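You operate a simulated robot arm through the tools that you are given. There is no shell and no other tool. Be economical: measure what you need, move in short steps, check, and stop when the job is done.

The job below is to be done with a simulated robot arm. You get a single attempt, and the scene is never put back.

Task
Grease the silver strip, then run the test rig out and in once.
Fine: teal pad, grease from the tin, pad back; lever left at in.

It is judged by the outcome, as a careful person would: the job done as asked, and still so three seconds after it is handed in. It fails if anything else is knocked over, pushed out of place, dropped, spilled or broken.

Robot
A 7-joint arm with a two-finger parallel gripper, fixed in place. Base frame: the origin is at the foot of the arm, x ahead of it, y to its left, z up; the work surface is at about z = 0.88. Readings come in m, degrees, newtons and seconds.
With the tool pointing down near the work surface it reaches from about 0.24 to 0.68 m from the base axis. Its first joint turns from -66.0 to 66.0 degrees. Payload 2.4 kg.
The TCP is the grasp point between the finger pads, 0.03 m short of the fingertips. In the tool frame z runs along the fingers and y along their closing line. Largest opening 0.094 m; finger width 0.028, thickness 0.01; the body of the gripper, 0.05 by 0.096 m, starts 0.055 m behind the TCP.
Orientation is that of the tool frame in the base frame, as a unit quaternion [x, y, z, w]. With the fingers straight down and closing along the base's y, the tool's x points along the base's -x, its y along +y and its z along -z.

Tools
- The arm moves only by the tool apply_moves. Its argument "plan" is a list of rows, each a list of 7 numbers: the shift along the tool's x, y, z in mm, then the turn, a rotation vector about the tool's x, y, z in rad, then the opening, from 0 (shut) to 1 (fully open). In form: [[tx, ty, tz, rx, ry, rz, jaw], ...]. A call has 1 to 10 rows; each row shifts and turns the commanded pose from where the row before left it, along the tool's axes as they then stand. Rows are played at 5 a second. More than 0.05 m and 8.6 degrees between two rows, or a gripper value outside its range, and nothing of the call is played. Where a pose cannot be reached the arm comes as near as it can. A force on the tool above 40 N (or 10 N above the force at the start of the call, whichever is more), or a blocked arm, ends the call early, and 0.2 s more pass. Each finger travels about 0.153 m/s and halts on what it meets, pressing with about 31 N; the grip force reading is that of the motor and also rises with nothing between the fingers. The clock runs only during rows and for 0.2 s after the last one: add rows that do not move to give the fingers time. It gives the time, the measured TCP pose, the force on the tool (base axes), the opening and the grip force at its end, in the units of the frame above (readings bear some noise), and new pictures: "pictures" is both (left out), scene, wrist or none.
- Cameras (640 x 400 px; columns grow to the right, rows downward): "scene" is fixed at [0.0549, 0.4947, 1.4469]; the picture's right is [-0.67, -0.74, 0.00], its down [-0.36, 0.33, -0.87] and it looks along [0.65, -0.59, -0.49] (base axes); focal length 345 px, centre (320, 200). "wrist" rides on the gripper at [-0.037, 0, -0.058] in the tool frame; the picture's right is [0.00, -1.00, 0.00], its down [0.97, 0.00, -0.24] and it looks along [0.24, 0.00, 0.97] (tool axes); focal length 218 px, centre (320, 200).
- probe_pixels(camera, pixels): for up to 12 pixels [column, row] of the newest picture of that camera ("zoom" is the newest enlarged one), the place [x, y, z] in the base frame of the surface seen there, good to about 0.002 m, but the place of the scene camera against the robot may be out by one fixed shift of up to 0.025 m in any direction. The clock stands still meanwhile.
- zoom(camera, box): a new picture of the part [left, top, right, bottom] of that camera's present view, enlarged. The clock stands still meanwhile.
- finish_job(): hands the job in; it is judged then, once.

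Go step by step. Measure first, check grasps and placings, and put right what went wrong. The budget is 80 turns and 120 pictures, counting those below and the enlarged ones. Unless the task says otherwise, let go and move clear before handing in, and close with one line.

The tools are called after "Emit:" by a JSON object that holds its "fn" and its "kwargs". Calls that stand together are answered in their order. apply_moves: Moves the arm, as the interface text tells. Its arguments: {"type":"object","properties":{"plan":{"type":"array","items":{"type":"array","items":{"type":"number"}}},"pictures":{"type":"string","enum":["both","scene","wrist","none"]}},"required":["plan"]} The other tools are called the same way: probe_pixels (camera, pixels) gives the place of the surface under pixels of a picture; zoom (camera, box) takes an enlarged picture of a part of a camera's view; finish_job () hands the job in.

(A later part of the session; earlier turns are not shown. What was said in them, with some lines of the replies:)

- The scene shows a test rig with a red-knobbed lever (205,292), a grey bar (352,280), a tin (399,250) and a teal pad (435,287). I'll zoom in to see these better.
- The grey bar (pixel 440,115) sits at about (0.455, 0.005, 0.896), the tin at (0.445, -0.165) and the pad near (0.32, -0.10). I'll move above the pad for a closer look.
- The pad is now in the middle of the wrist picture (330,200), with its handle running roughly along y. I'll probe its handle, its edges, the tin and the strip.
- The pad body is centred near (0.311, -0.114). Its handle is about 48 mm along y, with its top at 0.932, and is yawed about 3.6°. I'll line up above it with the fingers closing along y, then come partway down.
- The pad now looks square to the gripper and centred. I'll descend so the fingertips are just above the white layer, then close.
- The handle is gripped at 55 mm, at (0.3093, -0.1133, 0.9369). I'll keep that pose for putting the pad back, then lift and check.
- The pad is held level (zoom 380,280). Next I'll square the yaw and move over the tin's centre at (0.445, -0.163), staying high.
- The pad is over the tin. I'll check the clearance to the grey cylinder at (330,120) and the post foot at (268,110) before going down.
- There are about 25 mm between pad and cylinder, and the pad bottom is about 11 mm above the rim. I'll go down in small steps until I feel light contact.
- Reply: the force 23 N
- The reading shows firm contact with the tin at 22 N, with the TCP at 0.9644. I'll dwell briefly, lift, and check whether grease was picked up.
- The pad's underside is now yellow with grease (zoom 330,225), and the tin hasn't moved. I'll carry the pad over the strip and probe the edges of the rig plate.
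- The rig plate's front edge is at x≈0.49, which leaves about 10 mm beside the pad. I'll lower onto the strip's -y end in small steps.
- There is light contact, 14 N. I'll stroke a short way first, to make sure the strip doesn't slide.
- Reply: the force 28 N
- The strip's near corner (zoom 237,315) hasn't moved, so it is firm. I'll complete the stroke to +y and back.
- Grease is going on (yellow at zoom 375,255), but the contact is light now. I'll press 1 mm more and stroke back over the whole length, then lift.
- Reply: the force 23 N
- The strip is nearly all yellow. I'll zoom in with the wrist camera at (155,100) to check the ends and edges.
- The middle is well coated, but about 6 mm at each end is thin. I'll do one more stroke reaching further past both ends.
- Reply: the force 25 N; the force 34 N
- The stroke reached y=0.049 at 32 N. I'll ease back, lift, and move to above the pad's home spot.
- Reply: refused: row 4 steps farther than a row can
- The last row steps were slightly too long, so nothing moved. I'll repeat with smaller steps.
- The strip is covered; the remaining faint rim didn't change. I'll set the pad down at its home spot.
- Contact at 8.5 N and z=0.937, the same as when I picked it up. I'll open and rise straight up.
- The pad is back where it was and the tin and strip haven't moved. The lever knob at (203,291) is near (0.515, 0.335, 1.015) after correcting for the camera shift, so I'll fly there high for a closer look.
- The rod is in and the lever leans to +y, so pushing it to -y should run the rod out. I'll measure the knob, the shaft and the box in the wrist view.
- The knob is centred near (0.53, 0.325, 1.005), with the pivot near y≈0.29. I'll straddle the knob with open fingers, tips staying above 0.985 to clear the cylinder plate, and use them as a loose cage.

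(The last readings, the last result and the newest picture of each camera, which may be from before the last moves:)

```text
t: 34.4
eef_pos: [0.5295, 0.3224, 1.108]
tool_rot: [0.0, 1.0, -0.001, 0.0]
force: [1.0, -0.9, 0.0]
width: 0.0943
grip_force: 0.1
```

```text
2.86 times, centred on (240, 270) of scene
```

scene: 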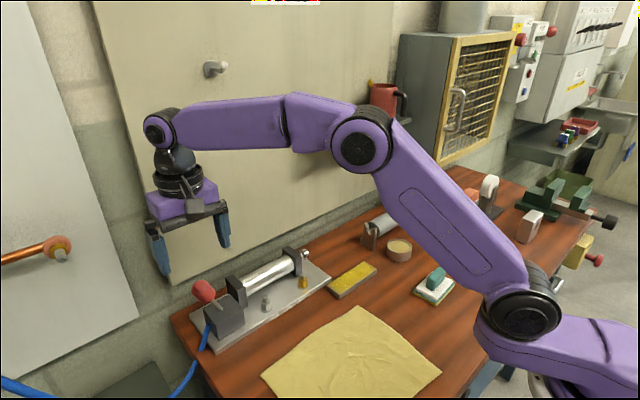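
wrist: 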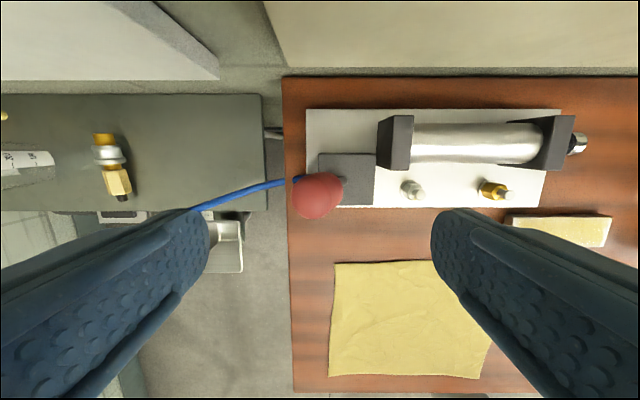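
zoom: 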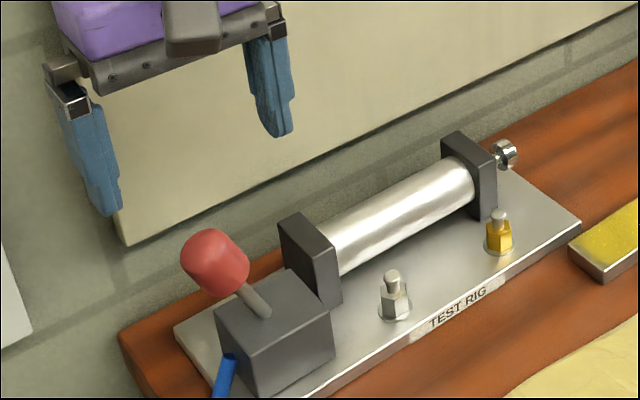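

The knob (316,195) sits between the fingers. A quick probe of the knob and cylinder plate heights before descending.

Emit:
{"fn": "probe_pixels", "kwargs": {"camera": "wrist", "pixels": [[316, 195], [295, 195], [340, 195], [316, 174], [316, 216], [392, 125], [392, 160], [405, 125], [440, 145], [345, 182]]}}

```text
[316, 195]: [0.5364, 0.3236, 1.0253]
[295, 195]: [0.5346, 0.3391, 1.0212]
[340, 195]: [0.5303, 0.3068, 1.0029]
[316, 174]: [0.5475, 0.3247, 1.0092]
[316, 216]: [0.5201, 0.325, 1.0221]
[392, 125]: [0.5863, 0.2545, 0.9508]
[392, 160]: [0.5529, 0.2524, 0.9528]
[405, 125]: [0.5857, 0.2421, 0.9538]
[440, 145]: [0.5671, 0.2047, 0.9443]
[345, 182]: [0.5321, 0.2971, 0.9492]
```

The plate top is only 0.954, so there is plenty of clearance. I'll descend to z=1.02 around the knob and narrow the cage to about 61 mm.

Emit:
{"fn": "apply_moves", "kwargs": {"plan": [[-3, 3, 30, 0, 0, 0, 1], [0, 0, 30, 0, 0, 0, 1], [0, 0, 28, 0, 0, 0, 1], [0, 0, 0, 0, 0, 0, 1], [0, 0, 0, 0, 0, 0, 0.65], [0, 0, 0, 0, 0, 0, 0.65]]}}

Emit:
{"fn": "zoom", "kwargs": {"camera": "scene", "box": [150, 220, 330, 360]}}

```text
t: 35.8
eef_pos: [0.5323, 0.3257, 1.0198]
tool_rot: [0.0, 1.0, 0.0, -0.001]
force: [1.0, 0.8, 0.0]
width: 0.0611
grip_force: 0.0
```

scene: 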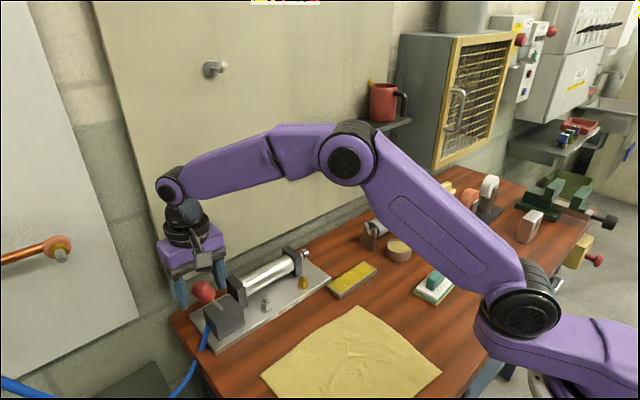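
wrist: 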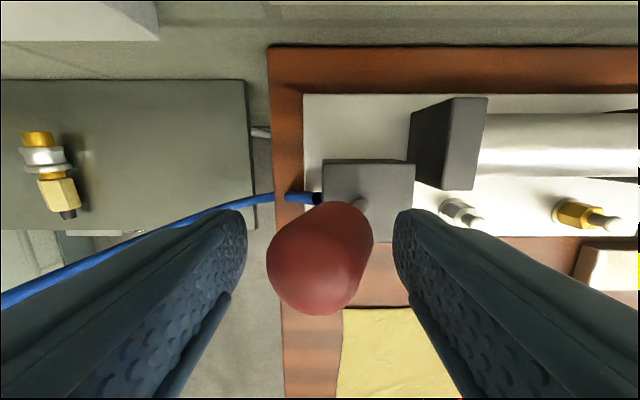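

```text
2.86 times, centred on (240, 290) of scene
```

zoom: 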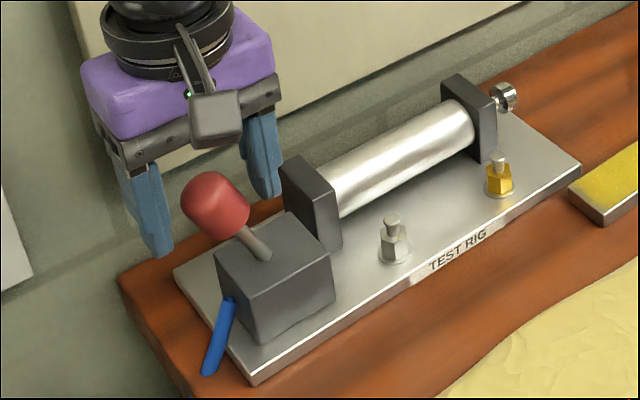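

The knob (320,255) is caged between the fingers. I'll drag it toward -y in steps and watch the rod.

Emit:
{"fn": "apply_moves", "kwargs": {"plan": [[0, -10, 0, 0, 0, 0, 0.65], [0, -10, 0, 0, 0, 0, 0.65], [0, -10, 0, 0, 0, 0, 0.65], [0, -10, 0, 0, 0, 0, 0.65], [0, 0, 0, 0, 0, 0, 0.65]]}}

Emit:
{"fn": "zoom", "kwargs": {"camera": "scene", "box": [150, 220, 330, 360]}}

```text
t: 37.0
eef_pos: [0.5322, 0.2863, 1.0203]
tool_rot: [0.0, 1.0, 0.001, 0.0]
force: [-0.9, -0.4, 0.3]
width: 0.0612
grip_force: 0.1
```

scene: 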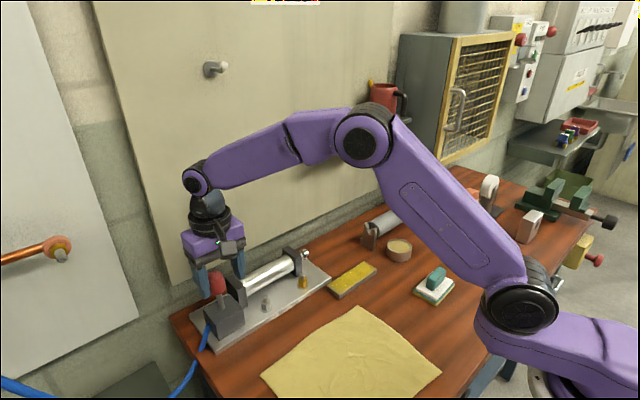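
wrist: 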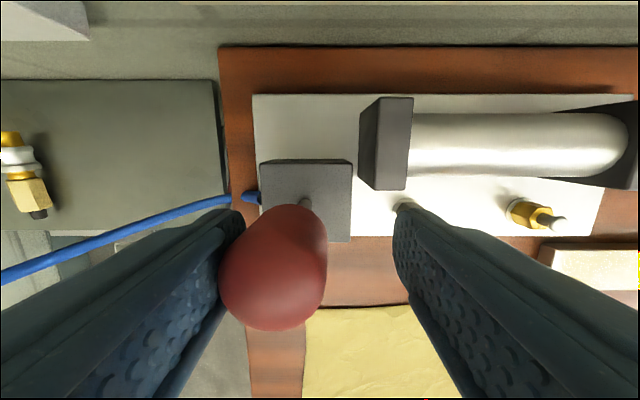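

```text
2.86 times, centred on (240, 290) of scene
```

zoom: 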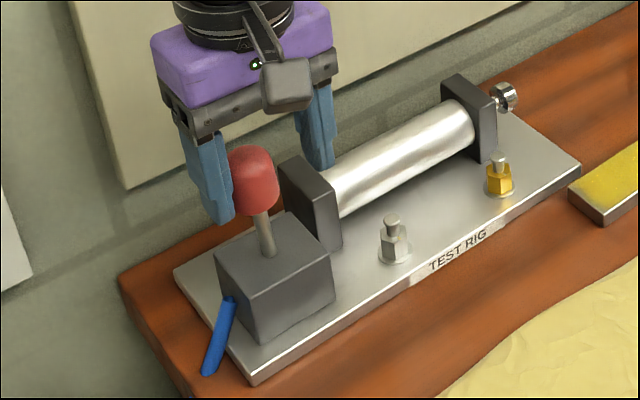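

The lever follows the finger and is now nearly upright; the rod hasn't moved yet. I'll keep pushing.

Emit:
{"fn": "apply_moves", "kwargs": {"plan": [[0, -10, 0, 0, 0, 0, 0.65], [0, -10, 0, 0, 0, 0, 0.65], [0, -10, 0, 0, 0, 0, 0.65], [0, 0, 0, 0, 0, 0, 0.65]]}}

Emit:
{"fn": "zoom", "kwargs": {"camera": "scene", "box": [170, 220, 350, 360]}}

```text
t: 38.0
eef_pos: [0.5322, 0.2563, 1.0202]
tool_rot: [0.0, 1.0, 0.0, 0.0]
force: [-0.1, 0.4, -0.1]
width: 0.0618
grip_force: 0.6
```

scene: 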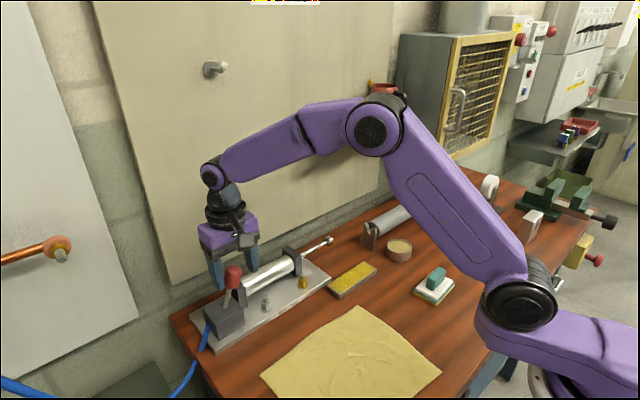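
wrist: 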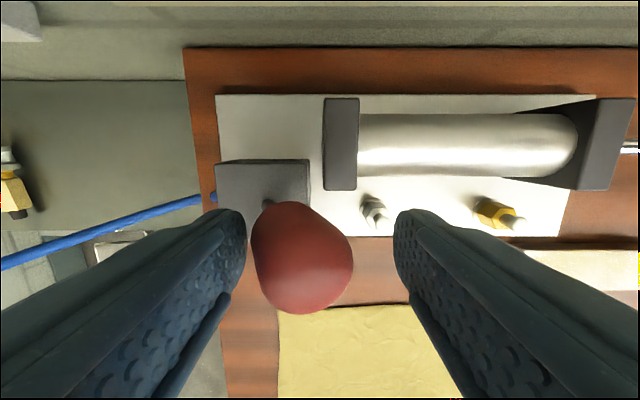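

```text
2.86 times, centred on (260, 290) of scene
```

zoom: 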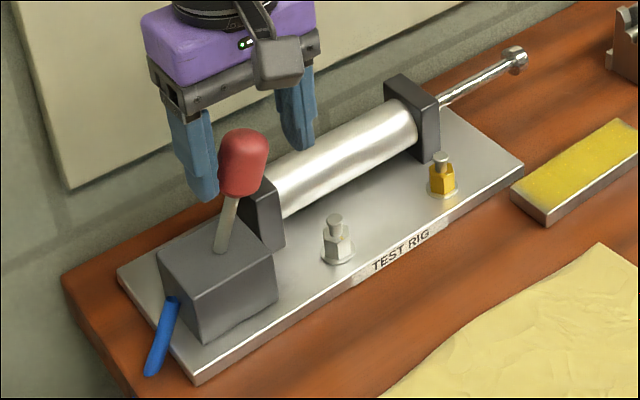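

The rod is now extending (zoom 480,80). I'll wait a second, then see whether the rod and lever have reached their ends.

Emit:
{"fn": "apply_moves", "kwargs": {"plan": [[0, 0, 0, 0, 0, 0, 0.65], [0, 0, 0, 0, 0, 0, 0.65], [0, 0, 0, 0, 0, 0, 0.65], [0, 0, 0, 0, 0, 0, 0.65], [0, 0, 0, 0, 0, 0, 0.65], [0, 0, 0, 0, 0, 0, 0.65]]}}

Emit:
{"fn": "zoom", "kwargs": {"camera": "scene", "box": [190, 210, 390, 350]}}

```text
t: 39.4
eef_pos: [0.5318, 0.2571, 1.0218]
tool_rot: [0.0, 1.0, 0.0, 0.0]
force: [0.4, -1.3, 0.3]
width: 0.0611
grip_force: 0.3
```

scene: 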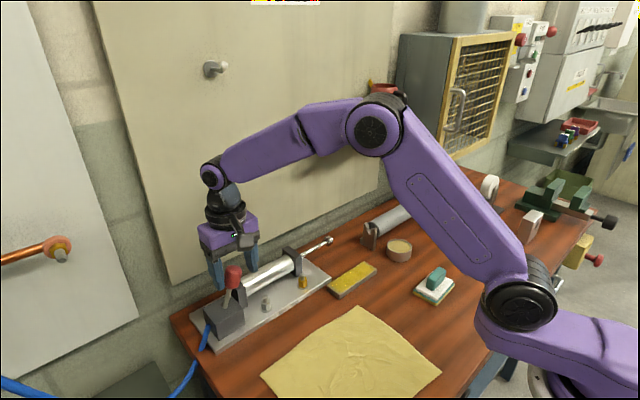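
wrist: 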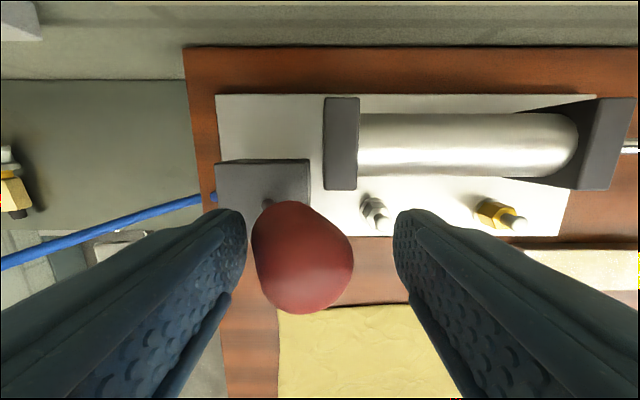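

```text
2.86 times, centred on (290, 280) of scene
```

zoom: 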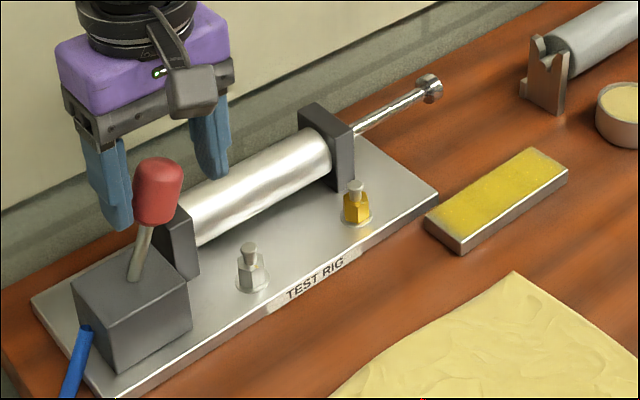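

The rod is fully out and still. The lever moved ahead of the finger, and a small further nudge will confirm it is at its end.

Emit:
{"fn": "apply_moves", "kwargs": {"plan": [[0, -6, 0, 0, 0, 0, 0.65], [0, -5, 0, 0, 0, 0, 0.65], [0, -4, 0, 0, 0, 0, 0.65], [0, -3, 0, 0, 0, 0, 0.65], [0, 0, 0, 0, 0, 0, 0.65], [0, 0, 0, 0, 0, 0, 0.65]]}}

Emit:
{"fn": "zoom", "kwargs": {"camera": "scene", "box": [190, 210, 390, 350]}}

```text
t: 40.8
eef_pos: [0.5316, 0.2469, 1.0209]
tool_rot: [-0.003, 1.0, 0.006, 0.003]
force: [6.0, 33.1, 7.0]
width: 0.0806
grip_force: 17.4
```

scene: 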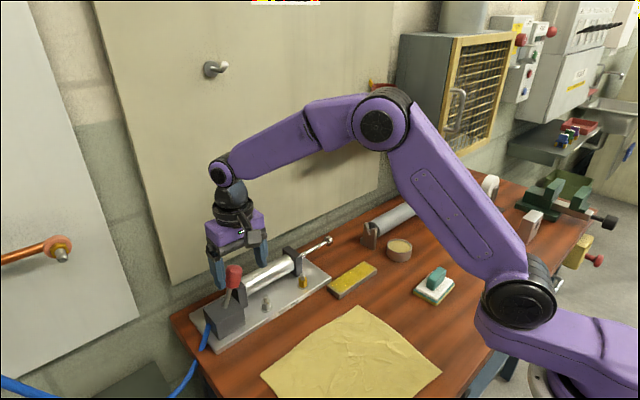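
wrist: 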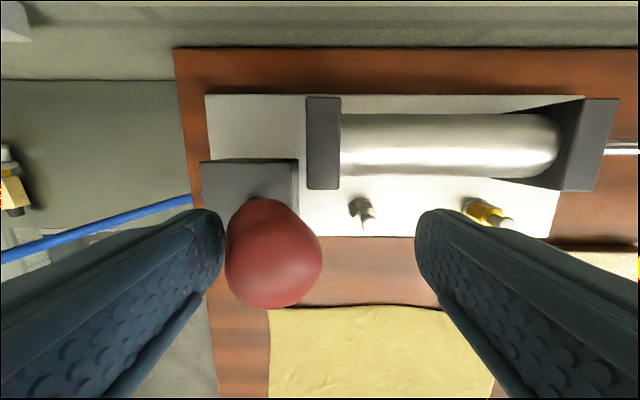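

```text
2.86 times, centred on (290, 280) of scene
```

zoom: 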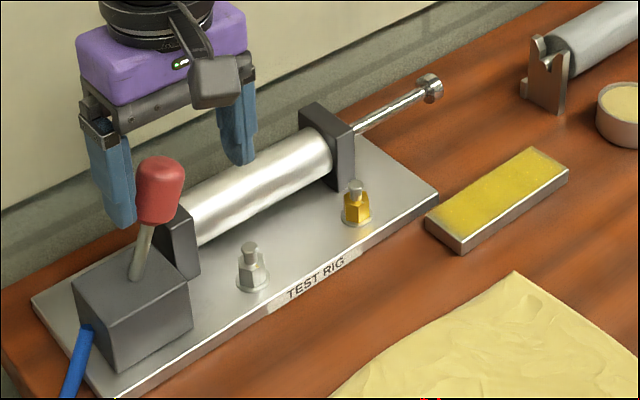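

The push met the end stop at 33 N and the rod didn't move further, so the lever is fully at "out". Now I'll bring it back toward +y with the other finger.

Emit:
{"fn": "apply_moves", "kwargs": {"plan": [[0, 12, 0, 0, 0, 0, 0.65], [0, 12, 0, 0, 0, 0, 0.65], [0, 10, 0, 0, 0, 0, 0.65], [0, 10, 0, 0, 0, 0, 0.65], [0, 10, 0, 0, 0, 0, 0.65], [0, 10, 0, 0, 0, 0, 0.65], [0, 0, 0, 0, 0, 0, 0.65]]}}

Emit:
{"fn": "zoom", "kwargs": {"camera": "scene", "box": [170, 210, 370, 350]}}

```text
t: 42.4
eef_pos: [0.5319, 0.3026, 1.0207]
tool_rot: [-0.001, 1.0, 0.0, 0.0]
force: [-0.5, -0.5, -0.9]
width: 0.0613
grip_force: 0.1
```

scene: 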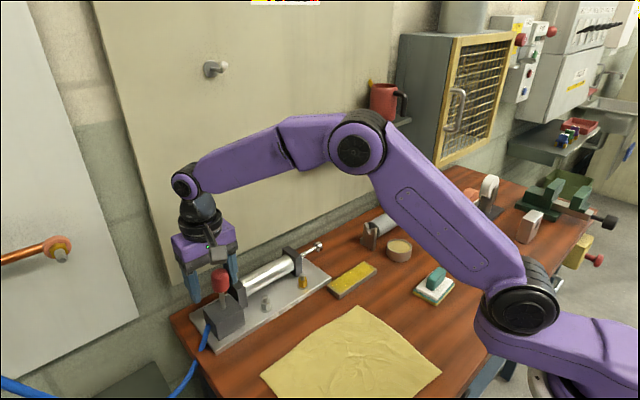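
wrist: 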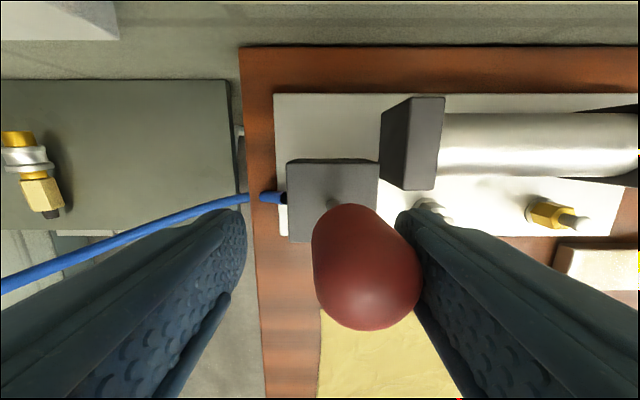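

```text
2.86 times, centred on (270, 280) of scene
```

zoom: 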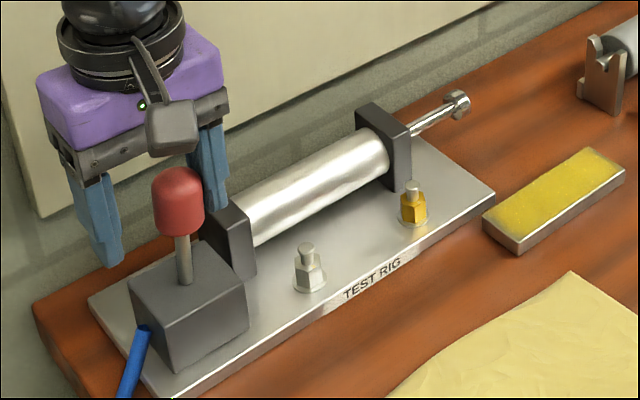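

The lever is upright and the rod is starting to retract. I'll continue to the +y stop.

Emit:
{"fn": "apply_moves", "kwargs": {"plan": [[0, 10, 0, 0, 0, 0, 0.65], [0, 10, 0, 0, 0, 0, 0.65], [0, 6, 0, 0, 0, 0, 0.65], [0, 5, 0, 0, 0, 0, 0.65], [0, 0, 0, 0, 0, 0, 0.65], [0, 0, 0, 0, 0, 0, 0.65], [0, 0, 0, 0, 0, 0, 0.65]]}}

Emit:
{"fn": "zoom", "kwargs": {"camera": "scene", "box": [150, 210, 350, 350]}}

```text
t: 44.0
eef_pos: [0.5331, 0.3338, 1.0204]
tool_rot: [-0.001, 1.0, 0.0, 0.0]
force: [0.5, -1.2, -0.8]
width: 0.0621
grip_force: 0.5
```

scene: 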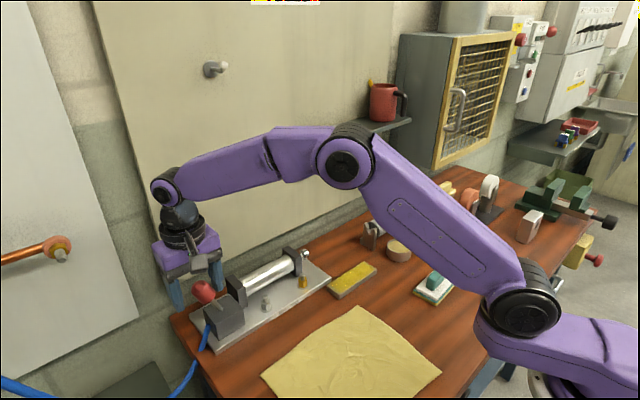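
wrist: 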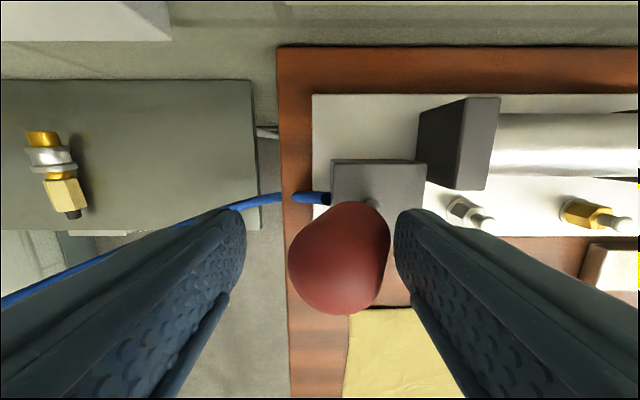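

```text
2.86 times, centred on (250, 280) of scene
```

zoom: 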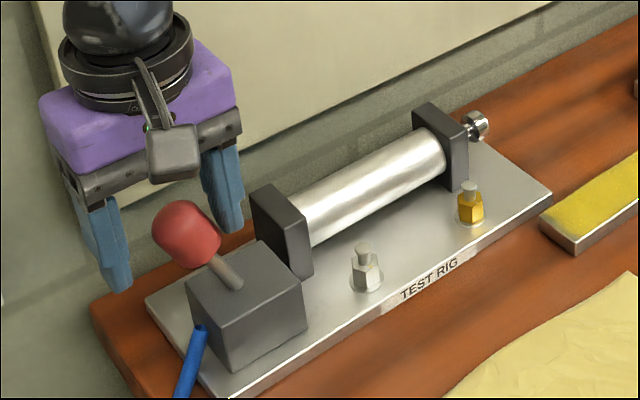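

The lever is back at its original tilt (203,291) and the rod is fully in. I'll open, rise straight up and retreat.

Emit:
{"fn": "apply_moves", "kwargs": {"plan": [[0, -5, 0, 0, 0, 0, 1], [0, 0, 0, 0, 0, 0, 1], [0, 0, -30, 0, 0, 0, 1], [0, 0, -45, 0, 0, 0, 1], [0, 0, -45, 0, 0, 0, 1], [40, -25, -10, 0, 0, 0, 1], [40, -25, 0, 0, 0, 0, 1], [30, -35, 0, 0, 0, 0, 1], [0, 0, 0, 0, 0, 0, 1]]}}

Emit:
{"fn": "zoom", "kwargs": {"camera": "scene", "box": [150, 190, 470, 390]}}

```text
t: 46.0
eef_pos: [0.4224, 0.2426, 1.1503]
tool_rot: [0.0, 1.0, 0.0, -0.001]
force: [0.1, -0.2, -0.6]
width: 0.0938
grip_force: 0.0
```

scene: 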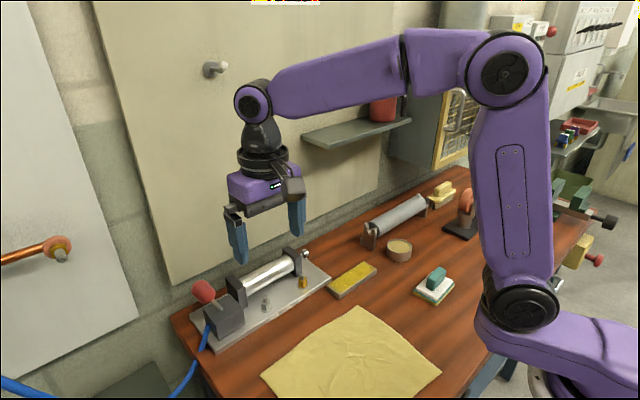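
wrist: 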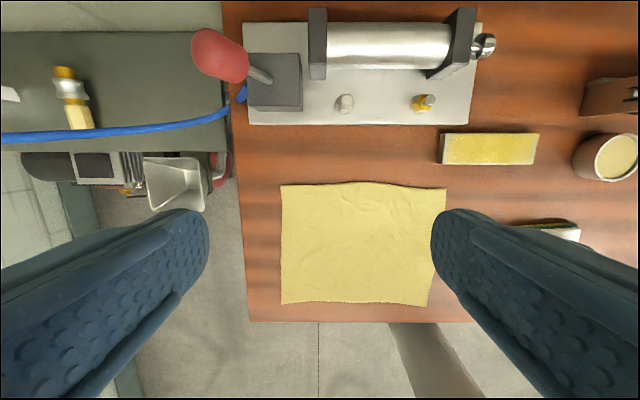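

```text
2.00 times, centred on (310, 290) of scene
```

zoom: 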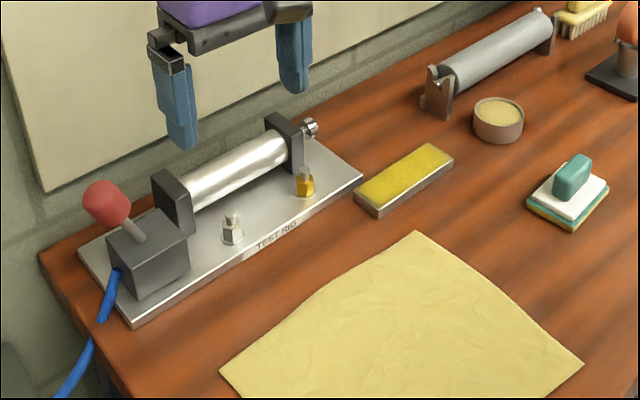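

The strip is greased, the pad is back in place, the rod and lever are at "in", nothing else has moved, and the arm is clear. I'm handing in.

Emit:
{"fn": "finish_job", "kwargs": {}}

```text
The job is handed in.
```

The silver strip is greased with the teal pad and the pad is back in its place. The rig has been run out and in once, with the lever left at in. The grease looks slightly thinner along the strip's edges and ends, even after a second stroke.
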